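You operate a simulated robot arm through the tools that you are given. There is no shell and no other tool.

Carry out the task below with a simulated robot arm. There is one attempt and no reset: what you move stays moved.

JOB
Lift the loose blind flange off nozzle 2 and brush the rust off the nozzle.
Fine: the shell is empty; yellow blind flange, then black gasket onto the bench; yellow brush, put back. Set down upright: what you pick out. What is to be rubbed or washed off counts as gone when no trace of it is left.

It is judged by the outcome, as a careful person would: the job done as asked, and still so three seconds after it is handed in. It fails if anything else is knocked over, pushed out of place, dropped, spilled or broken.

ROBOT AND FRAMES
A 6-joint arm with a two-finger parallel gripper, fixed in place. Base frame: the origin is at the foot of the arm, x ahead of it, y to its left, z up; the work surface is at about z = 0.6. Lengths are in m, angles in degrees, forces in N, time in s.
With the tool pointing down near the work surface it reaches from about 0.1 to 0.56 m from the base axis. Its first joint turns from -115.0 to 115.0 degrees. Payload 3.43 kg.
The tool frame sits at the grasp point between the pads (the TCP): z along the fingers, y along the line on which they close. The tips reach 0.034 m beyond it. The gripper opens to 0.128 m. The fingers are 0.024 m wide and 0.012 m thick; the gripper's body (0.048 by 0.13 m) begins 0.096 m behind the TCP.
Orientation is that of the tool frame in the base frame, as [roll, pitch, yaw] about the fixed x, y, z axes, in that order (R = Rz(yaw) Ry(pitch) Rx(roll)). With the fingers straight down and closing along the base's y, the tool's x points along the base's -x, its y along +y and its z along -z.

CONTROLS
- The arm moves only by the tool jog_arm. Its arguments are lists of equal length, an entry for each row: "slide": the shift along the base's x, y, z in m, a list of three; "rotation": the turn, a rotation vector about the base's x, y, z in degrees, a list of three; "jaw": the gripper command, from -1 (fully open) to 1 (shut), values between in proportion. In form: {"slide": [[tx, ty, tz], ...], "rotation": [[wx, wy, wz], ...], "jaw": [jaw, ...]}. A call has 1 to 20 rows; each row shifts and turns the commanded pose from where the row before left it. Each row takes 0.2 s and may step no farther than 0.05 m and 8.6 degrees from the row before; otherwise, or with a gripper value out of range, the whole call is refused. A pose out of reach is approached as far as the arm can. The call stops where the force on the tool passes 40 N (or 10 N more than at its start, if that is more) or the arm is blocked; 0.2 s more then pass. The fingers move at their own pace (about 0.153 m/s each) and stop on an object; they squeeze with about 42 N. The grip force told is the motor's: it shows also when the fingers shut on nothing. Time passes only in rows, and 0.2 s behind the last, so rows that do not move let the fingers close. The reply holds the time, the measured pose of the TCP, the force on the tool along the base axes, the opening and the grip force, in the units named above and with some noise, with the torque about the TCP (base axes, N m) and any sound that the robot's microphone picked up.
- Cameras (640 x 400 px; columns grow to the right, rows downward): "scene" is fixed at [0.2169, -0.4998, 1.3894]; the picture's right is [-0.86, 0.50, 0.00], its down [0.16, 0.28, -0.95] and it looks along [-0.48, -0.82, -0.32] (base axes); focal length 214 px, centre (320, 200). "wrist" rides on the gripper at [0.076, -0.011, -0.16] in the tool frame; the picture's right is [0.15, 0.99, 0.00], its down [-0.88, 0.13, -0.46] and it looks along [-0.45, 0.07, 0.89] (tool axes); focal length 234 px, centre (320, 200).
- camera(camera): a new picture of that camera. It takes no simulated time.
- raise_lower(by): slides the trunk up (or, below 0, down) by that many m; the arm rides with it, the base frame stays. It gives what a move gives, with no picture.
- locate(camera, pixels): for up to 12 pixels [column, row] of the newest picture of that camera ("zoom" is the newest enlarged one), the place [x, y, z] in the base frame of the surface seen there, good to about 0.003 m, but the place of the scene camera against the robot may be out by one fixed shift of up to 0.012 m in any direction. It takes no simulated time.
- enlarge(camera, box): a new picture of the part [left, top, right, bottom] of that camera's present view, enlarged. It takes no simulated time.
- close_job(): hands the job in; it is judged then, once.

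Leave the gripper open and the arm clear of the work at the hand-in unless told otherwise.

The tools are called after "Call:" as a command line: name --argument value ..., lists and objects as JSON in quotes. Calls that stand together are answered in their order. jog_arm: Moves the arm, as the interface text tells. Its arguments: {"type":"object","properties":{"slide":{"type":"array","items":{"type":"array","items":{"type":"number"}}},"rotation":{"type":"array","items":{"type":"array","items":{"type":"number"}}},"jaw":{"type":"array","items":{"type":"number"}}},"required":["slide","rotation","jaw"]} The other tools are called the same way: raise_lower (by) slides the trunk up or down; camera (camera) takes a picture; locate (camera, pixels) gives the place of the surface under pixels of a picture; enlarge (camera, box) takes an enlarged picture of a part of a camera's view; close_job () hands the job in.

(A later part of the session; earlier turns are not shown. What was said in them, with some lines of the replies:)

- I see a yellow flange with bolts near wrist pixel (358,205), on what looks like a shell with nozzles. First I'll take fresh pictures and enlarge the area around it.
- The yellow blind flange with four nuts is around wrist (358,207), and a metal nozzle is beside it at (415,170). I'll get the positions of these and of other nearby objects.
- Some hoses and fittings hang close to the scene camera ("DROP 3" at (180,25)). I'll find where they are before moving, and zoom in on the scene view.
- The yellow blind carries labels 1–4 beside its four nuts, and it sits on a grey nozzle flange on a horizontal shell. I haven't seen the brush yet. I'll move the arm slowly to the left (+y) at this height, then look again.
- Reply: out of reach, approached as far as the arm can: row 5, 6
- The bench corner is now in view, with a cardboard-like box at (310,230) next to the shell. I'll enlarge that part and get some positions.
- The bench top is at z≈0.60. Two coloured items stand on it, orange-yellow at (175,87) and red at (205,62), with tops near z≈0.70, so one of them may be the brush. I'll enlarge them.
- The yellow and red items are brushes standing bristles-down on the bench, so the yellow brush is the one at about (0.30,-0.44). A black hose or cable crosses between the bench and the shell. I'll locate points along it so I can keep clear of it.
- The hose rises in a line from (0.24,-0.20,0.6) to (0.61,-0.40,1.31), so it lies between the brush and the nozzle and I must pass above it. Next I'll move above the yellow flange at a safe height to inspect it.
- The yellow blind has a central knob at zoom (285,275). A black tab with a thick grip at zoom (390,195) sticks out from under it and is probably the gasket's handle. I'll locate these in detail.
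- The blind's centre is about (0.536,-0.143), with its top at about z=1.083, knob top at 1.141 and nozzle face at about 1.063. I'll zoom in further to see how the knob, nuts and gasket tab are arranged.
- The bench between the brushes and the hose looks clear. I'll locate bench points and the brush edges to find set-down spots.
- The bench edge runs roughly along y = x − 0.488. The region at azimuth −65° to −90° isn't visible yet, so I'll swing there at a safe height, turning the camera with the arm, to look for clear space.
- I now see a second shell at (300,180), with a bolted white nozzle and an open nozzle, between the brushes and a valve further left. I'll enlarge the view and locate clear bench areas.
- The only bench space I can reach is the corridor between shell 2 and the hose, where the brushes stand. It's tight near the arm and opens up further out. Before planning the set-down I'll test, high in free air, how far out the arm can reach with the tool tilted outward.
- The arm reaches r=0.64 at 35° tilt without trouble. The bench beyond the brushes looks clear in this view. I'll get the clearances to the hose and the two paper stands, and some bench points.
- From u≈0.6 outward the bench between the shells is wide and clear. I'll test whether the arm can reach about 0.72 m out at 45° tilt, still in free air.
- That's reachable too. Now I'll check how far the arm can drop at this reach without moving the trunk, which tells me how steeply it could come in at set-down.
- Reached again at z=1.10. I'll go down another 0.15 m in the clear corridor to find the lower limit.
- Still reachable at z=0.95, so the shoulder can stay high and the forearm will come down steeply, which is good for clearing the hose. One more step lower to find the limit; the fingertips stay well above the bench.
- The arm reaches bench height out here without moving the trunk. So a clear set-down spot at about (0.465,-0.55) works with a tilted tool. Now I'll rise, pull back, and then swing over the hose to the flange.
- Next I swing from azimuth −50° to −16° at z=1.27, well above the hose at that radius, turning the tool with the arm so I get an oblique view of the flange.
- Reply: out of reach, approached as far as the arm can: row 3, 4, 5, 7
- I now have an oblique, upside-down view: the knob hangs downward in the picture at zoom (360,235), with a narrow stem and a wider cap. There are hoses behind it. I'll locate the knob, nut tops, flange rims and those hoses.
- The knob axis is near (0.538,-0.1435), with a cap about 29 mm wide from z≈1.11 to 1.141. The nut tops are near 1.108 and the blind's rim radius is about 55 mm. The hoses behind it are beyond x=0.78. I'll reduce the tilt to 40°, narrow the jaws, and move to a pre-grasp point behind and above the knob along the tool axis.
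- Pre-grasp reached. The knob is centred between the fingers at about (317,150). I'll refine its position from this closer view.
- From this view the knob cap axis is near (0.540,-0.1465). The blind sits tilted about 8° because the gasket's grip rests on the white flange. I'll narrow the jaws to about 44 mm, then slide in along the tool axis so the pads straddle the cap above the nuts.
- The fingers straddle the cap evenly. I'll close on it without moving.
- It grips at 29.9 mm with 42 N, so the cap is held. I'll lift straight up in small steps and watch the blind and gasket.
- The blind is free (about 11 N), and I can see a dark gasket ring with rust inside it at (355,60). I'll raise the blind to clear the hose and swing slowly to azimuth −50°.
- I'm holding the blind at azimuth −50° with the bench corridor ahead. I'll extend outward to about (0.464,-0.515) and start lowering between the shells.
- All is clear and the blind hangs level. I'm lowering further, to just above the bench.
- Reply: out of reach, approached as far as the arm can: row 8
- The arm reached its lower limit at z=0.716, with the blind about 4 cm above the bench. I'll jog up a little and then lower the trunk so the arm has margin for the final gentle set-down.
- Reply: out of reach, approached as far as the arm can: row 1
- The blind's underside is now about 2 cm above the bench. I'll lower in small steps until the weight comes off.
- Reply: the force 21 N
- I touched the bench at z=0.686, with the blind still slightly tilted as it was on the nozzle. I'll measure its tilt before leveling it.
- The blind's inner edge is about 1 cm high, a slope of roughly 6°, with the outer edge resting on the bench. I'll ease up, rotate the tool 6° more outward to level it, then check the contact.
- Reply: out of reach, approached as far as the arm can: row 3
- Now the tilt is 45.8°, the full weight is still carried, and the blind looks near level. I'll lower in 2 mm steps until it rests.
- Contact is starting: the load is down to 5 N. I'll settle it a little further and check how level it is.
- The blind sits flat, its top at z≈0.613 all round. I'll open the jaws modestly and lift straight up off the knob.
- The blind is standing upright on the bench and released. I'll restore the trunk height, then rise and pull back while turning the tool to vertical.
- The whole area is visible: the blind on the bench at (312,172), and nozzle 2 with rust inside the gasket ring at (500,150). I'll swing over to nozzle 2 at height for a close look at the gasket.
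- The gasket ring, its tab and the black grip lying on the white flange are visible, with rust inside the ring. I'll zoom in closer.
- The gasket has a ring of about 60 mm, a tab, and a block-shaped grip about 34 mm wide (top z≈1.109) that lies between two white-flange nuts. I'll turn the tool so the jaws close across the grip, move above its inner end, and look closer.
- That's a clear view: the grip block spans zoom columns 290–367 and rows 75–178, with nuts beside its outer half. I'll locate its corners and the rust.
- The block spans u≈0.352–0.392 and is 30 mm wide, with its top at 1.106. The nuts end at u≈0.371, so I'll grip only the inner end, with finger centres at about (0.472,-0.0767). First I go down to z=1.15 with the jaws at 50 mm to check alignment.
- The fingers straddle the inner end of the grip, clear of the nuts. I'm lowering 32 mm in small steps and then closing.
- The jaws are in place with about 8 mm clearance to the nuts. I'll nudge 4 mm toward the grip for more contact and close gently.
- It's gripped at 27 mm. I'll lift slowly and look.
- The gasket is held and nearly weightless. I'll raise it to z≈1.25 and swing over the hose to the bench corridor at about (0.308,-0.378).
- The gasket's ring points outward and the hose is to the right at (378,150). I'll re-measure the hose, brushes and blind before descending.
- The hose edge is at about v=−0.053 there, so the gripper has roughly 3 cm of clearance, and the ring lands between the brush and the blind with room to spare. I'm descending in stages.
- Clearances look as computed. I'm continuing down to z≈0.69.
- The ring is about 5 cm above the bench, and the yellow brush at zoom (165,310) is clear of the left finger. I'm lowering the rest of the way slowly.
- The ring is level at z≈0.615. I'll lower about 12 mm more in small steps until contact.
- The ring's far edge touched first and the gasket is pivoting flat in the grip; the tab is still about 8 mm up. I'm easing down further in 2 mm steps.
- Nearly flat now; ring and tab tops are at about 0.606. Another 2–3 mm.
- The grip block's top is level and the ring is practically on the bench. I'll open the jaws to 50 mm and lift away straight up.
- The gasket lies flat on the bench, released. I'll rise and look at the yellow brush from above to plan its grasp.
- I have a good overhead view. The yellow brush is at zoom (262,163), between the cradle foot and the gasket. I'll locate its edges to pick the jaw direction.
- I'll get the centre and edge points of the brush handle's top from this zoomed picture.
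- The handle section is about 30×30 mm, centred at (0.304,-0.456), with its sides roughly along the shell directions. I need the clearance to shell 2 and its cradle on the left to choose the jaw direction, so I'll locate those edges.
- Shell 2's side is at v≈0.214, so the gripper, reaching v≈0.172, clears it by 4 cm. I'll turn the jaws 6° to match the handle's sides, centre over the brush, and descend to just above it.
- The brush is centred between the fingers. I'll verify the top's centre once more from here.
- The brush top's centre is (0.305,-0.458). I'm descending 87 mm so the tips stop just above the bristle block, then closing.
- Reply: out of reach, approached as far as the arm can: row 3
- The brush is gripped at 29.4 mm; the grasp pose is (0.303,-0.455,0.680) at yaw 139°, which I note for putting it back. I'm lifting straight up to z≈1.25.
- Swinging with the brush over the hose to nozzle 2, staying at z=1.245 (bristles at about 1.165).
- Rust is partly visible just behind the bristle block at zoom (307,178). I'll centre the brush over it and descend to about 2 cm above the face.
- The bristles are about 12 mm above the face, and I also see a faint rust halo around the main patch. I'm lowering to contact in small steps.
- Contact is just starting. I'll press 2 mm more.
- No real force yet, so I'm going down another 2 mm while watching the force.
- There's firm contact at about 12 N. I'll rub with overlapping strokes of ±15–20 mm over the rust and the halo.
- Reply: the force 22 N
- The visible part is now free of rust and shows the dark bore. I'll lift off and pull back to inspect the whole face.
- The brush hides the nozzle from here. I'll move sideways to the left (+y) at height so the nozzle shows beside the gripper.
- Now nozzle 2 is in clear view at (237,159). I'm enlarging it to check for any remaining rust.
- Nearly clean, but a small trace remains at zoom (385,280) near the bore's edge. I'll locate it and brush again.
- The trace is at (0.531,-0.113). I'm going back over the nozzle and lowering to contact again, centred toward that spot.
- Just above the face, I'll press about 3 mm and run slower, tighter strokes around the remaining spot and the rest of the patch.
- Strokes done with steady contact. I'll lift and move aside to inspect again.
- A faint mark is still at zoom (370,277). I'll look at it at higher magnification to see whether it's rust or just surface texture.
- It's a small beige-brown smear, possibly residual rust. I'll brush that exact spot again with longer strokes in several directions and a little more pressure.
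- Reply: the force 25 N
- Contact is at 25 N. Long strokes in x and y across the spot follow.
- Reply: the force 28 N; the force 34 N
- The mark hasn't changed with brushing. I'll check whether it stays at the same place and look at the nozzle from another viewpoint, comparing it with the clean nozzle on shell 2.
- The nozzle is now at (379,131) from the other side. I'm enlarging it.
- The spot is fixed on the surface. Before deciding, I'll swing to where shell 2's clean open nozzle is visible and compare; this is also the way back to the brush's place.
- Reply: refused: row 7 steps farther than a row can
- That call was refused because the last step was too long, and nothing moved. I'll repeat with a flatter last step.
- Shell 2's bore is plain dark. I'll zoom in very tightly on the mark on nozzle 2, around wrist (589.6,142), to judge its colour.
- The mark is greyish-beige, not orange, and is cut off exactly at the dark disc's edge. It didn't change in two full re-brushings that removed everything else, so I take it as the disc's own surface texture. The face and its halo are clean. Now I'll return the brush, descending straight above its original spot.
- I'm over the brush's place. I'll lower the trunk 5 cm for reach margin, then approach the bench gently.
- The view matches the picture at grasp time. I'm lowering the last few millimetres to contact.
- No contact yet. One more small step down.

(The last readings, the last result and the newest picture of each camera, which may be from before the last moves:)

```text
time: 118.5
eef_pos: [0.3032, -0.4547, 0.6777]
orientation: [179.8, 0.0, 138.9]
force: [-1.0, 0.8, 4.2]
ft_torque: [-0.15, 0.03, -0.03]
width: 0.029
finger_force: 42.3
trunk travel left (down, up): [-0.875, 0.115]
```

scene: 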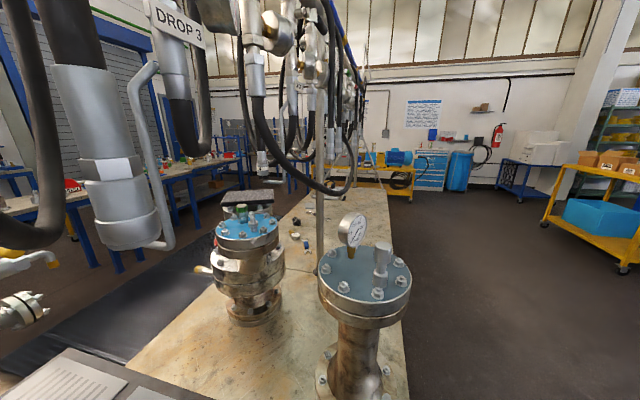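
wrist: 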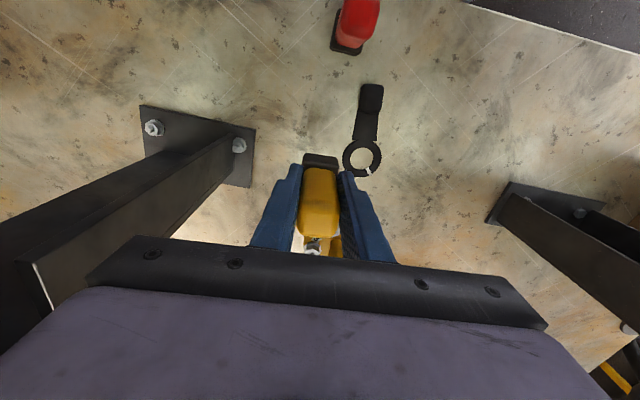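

The brush is resting on the bench at its original position (0.3032,-0.4547). I'll open and lift straight up.

Call:
jog_arm --slide '[[0, 0, 0], [0, 0, 0], [0, 0, 0], [0, 0, 0.015], [0, 0, 0.03], [0, 0, 0.04], [0, 0, 0.04], [0, 0, 0]]' --rotation '[[0, 0, 0], [0, 0, 0], [0, 0, 0], [0, 0, 0], [0, 0, 0], [0, 0, 0], [0, 0, 0], [0, 0, 0]]' --jaw '[0.4, 0.1, 0, 0, 0, 0, 0, 0]'

Call:
camera --camera "wrist"

Call:
enlarge --camera "wrist" --box '[230, 50, 410, 230]'

```text
time: 120.3
eef_pos: [0.3054, -0.4556, 0.8039]
orientation: [179.7, -0.2, 138.9]
force: [-0.1, 0.5, 0.7]
ft_torque: [0.01, 0.0, -0.01]
width: 0.0639
finger_force: 0.0
trunk travel left (down, up): [-0.875, 0.115]
```

```text
taken
```

wrist: 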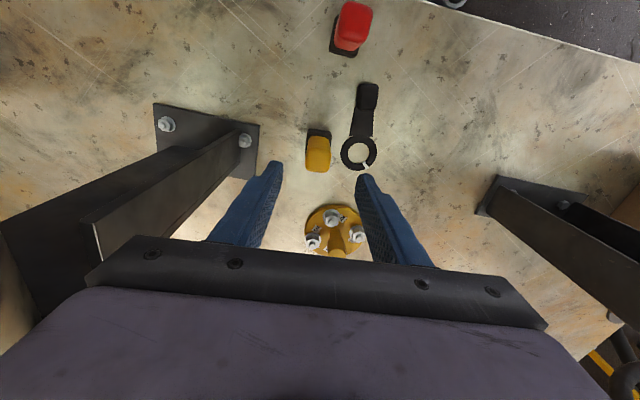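

```text
2.22 times, centred on (320, 140) of wrist
```

zoom: 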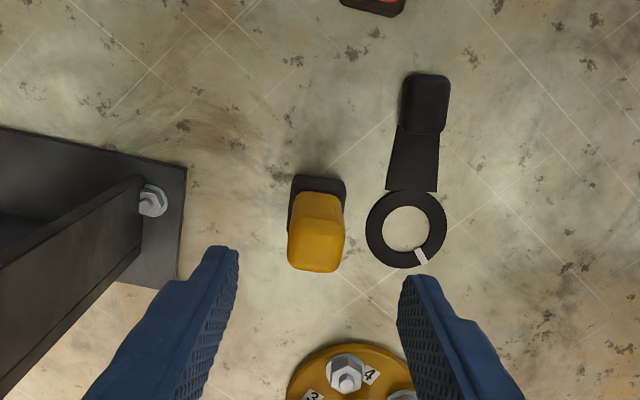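

The brush stands upright where it was. I'll restore the trunk, rise, and swing back over nozzle 2 for one final unobstructed close inspection.

Call:
raise_lower --by 0.05

Call:
jog_arm --slide '[[0, 0, 0.045], [0, 0, 0.045], [0, 0, 0.045], [0, 0, 0.045], [0, 0, 0.045], [0, 0, 0.045], [0, 0, 0.045], [0, 0, 0.045], [0, 0, 0.045], [0.0297, 0.0362, 0], [0.0263, 0.036, 0], [0.0269, 0.0348, 0], [0.0238, 0.0366, 0], [0.0198, 0.0374, 0], [0.0214, 0.037, 0], [0.0182, 0.0387, 0], [0.0146, 0.0392, 0], [0.0115, 0.0411, 0], [0, 0, 0]]' --rotation '[[0, 0, 0], [0, 0, 0], [0, 0, 0], [0, 0, 0], [0, 0, 0], [0, 0, 0], [0, 0, 0], [0, 0, 0], [0, 0, 0], [0, 0, 3], [0, 0, 3], [0, 0, 3], [0, 0, 3], [0, 0, 3], [0, 0, 3], [0, 0, 3], [0, 0, 3], [0, 0, 3], [0, 0, 0]]' --jaw '[-0.5, -1, -1, -1, -1, -1, -1, -1, -1, -1, -1, -1, -1, -1, -1, -1, -1, -1, -1]'

Call:
camera --camera "wrist"

```text
time: 121.2
eef_pos: [0.3063, -0.4562, 0.8545]
orientation: [179.8, -0.1, 138.9]
force: [-0.6, -0.6, -0.4]
ft_torque: [-0.01, -0.03, -0.01]
width: 0.064
finger_force: 0.0
trunk travel left (down, up): [-0.925, 0.065]
```

```text
time: 125.2
eef_pos: [0.5001, -0.1192, 1.2569]
orientation: [179.7, -0.1, 165.9]
force: [0.4, 0.1, 0.5]
ft_torque: [0.02, 0.01, -0.02]
width: 0.128
finger_force: 0.0
trunk travel left (down, up): [-0.925, 0.065]
```

```text
taken
```

wrist: 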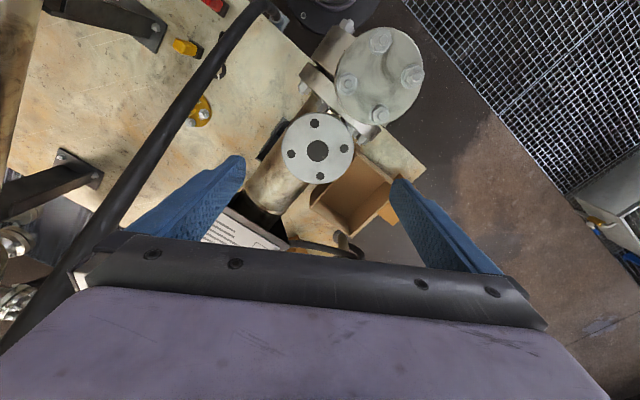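

Nozzle 2 is unobstructed at (317,150). I'm zooming in on its face and on the mark.

Call:
enlarge --camera "wrist" --box '[278, 110, 358, 190]'

Call:
enlarge --camera "wrist" --box '[303, 138, 331, 164]'

Call:
enlarge --camera "wrist" --box '[315, 145, 333, 165]'

```text
5.00 times, centred on (318, 150) of wrist
```

zoom: 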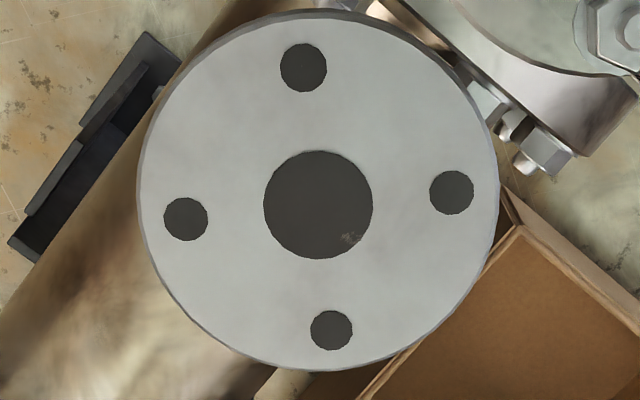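

```text
15.38 times, centred on (317, 151) of wrist
```

zoom: 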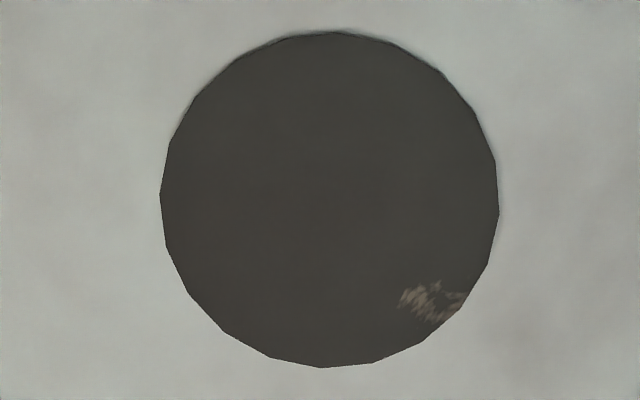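

```text
16.00 times, centred on (324, 155) of wrist
```

zoom: 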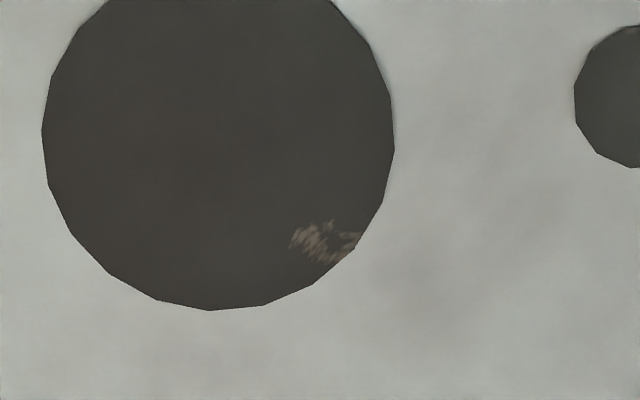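

The face looks clean overall. I'll check a couple of faint, slightly warm smudges on the grey face at high zoom, to be sure they're only shading.

Call:
enlarge --camera "wrist" --box '[328, 148, 350, 170]'

Call:
enlarge --camera "wrist" --box '[290, 122, 312, 144]'

Call:
enlarge --camera "wrist" --box '[300, 155, 325, 180]'

```text
16.00 times, centred on (339, 159) of wrist
```

zoom: 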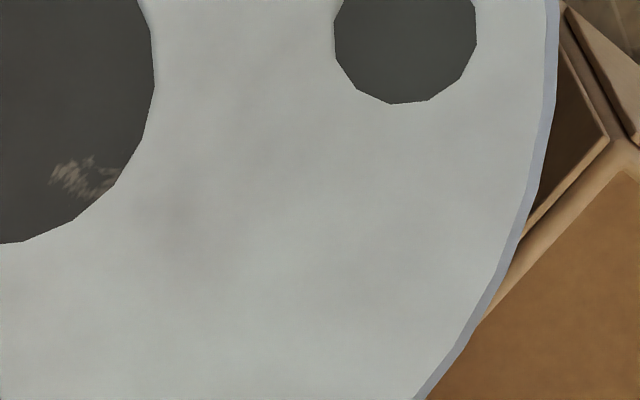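

```text
16.00 times, centred on (301, 133) of wrist
```

zoom: 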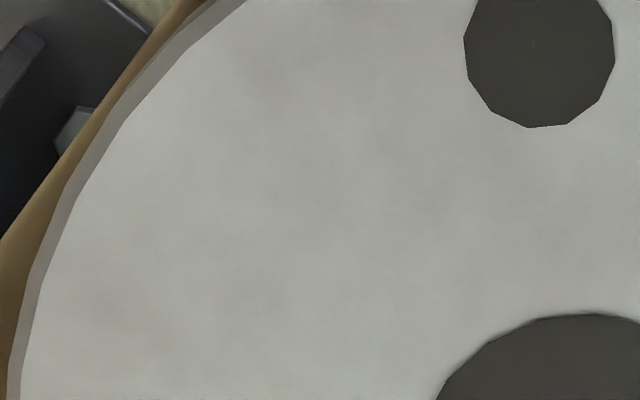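

```text
16.00 times, centred on (312, 168) of wrist
```

zoom: 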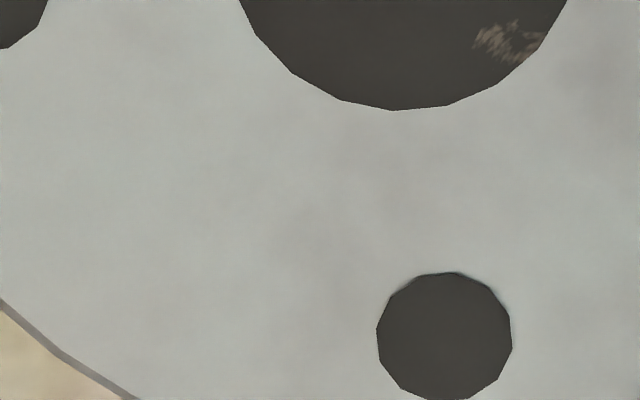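

The smudges are neutral grey grunge all over the face, and no orange is left anywhere on nozzle 2. I'll withdraw to the starting pose with the gripper open and do a last check of the bench.

Call:
jog_arm --slide '[[0, 0, 0.03], [-0.026, -0.0245, 0.016], [-0.026, -0.0245, 0.016], [-0.026, -0.0245, 0.016], [-0.026, -0.0245, 0.016], [-0.0253, -0.0247, 0.015], [0, 0, 0], [0, 0, 0]]' --rotation '[[0, 0, 0], [0, 0, 2.8], [0, 0, 2.8], [0, 0, 2.8], [0, 0, 2.8], [0, 0, 2.8], [0, 0, 0], [0, 0, 0]]' --jaw '[-1, -1, -1, -1, -1, -1, -1, -1]'

Call:
camera --camera "wrist"

Call:
enlarge --camera "wrist" --box '[180, 0, 340, 140]'

Call:
enlarge --camera "wrist" --box '[300, 90, 460, 250]'

```text
time: 127.0
eef_pos: [0.3653, -0.2433, 1.3672]
orientation: [179.7, -0.1, 179.9]
force: [0.1, 0.5, 0.4]
ft_torque: [-0.01, 0.0, -0.01]
width: 0.128
finger_force: 0.1
trunk travel left (down, up): [-0.925, 0.065]
```

```text
taken
```

wrist: 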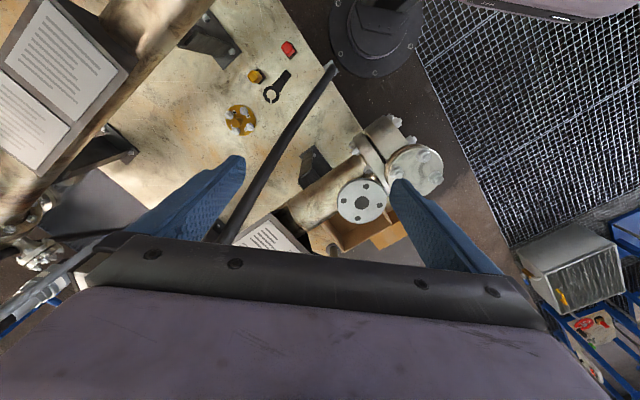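

```text
2.86 times, centred on (260, 70) of wrist
```

zoom: 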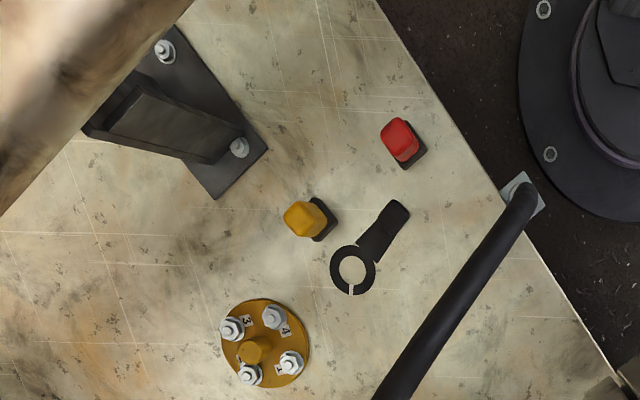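

```text
2.50 times, centred on (380, 170) of wrist
```

zoom: 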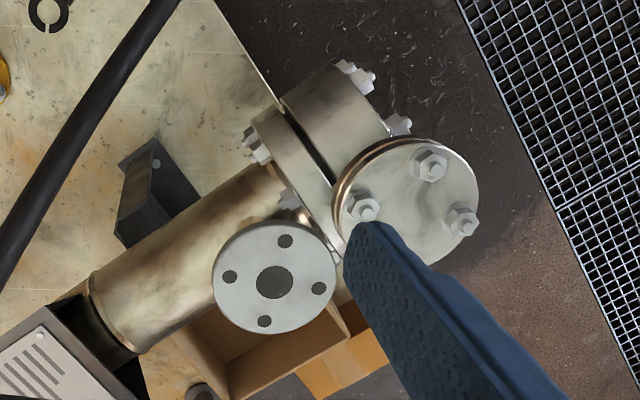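

Everything is in place: the blind stands upright on the bench, the gasket lies flat beside it, the yellow brush is back on its spot, the red brush and hose are untouched, and nozzle 2 is clear of rust. The gripper is open and the arm is clear, so I'm handing in the job.

Call:
close_job

```text
The job is handed in.
```

The loose blind flange is off nozzle 2 and the rust is brushed off the nozzle, apart from one small mark I couldn't remove. I've handed the job in.

- **Blind flange:** the yellow blind stands upright on the bench, at about (0.459, -0.523).
- **Gasket:** the black gasket lies flat on the bench nearby, between the yellow brush and the hose.
- **Brush:** the yellow brush is back in its original place, standing upright.
- **Nozzle 2:** no orange rust is left on the face or in the bore. A small beige-grey mark remains at the edge of the bore, at about (0.531, -0.113). Two more brushing passes at up to about 30 N did not change it. It stops exactly at the edge of the dark bore and is not rust-coloured, so I took it for surface texture.

Nothing else was knocked or moved that I could see, including the red brush, the hose and both shells. The gripper is open and the arm is back near its starting position, clear of the work.
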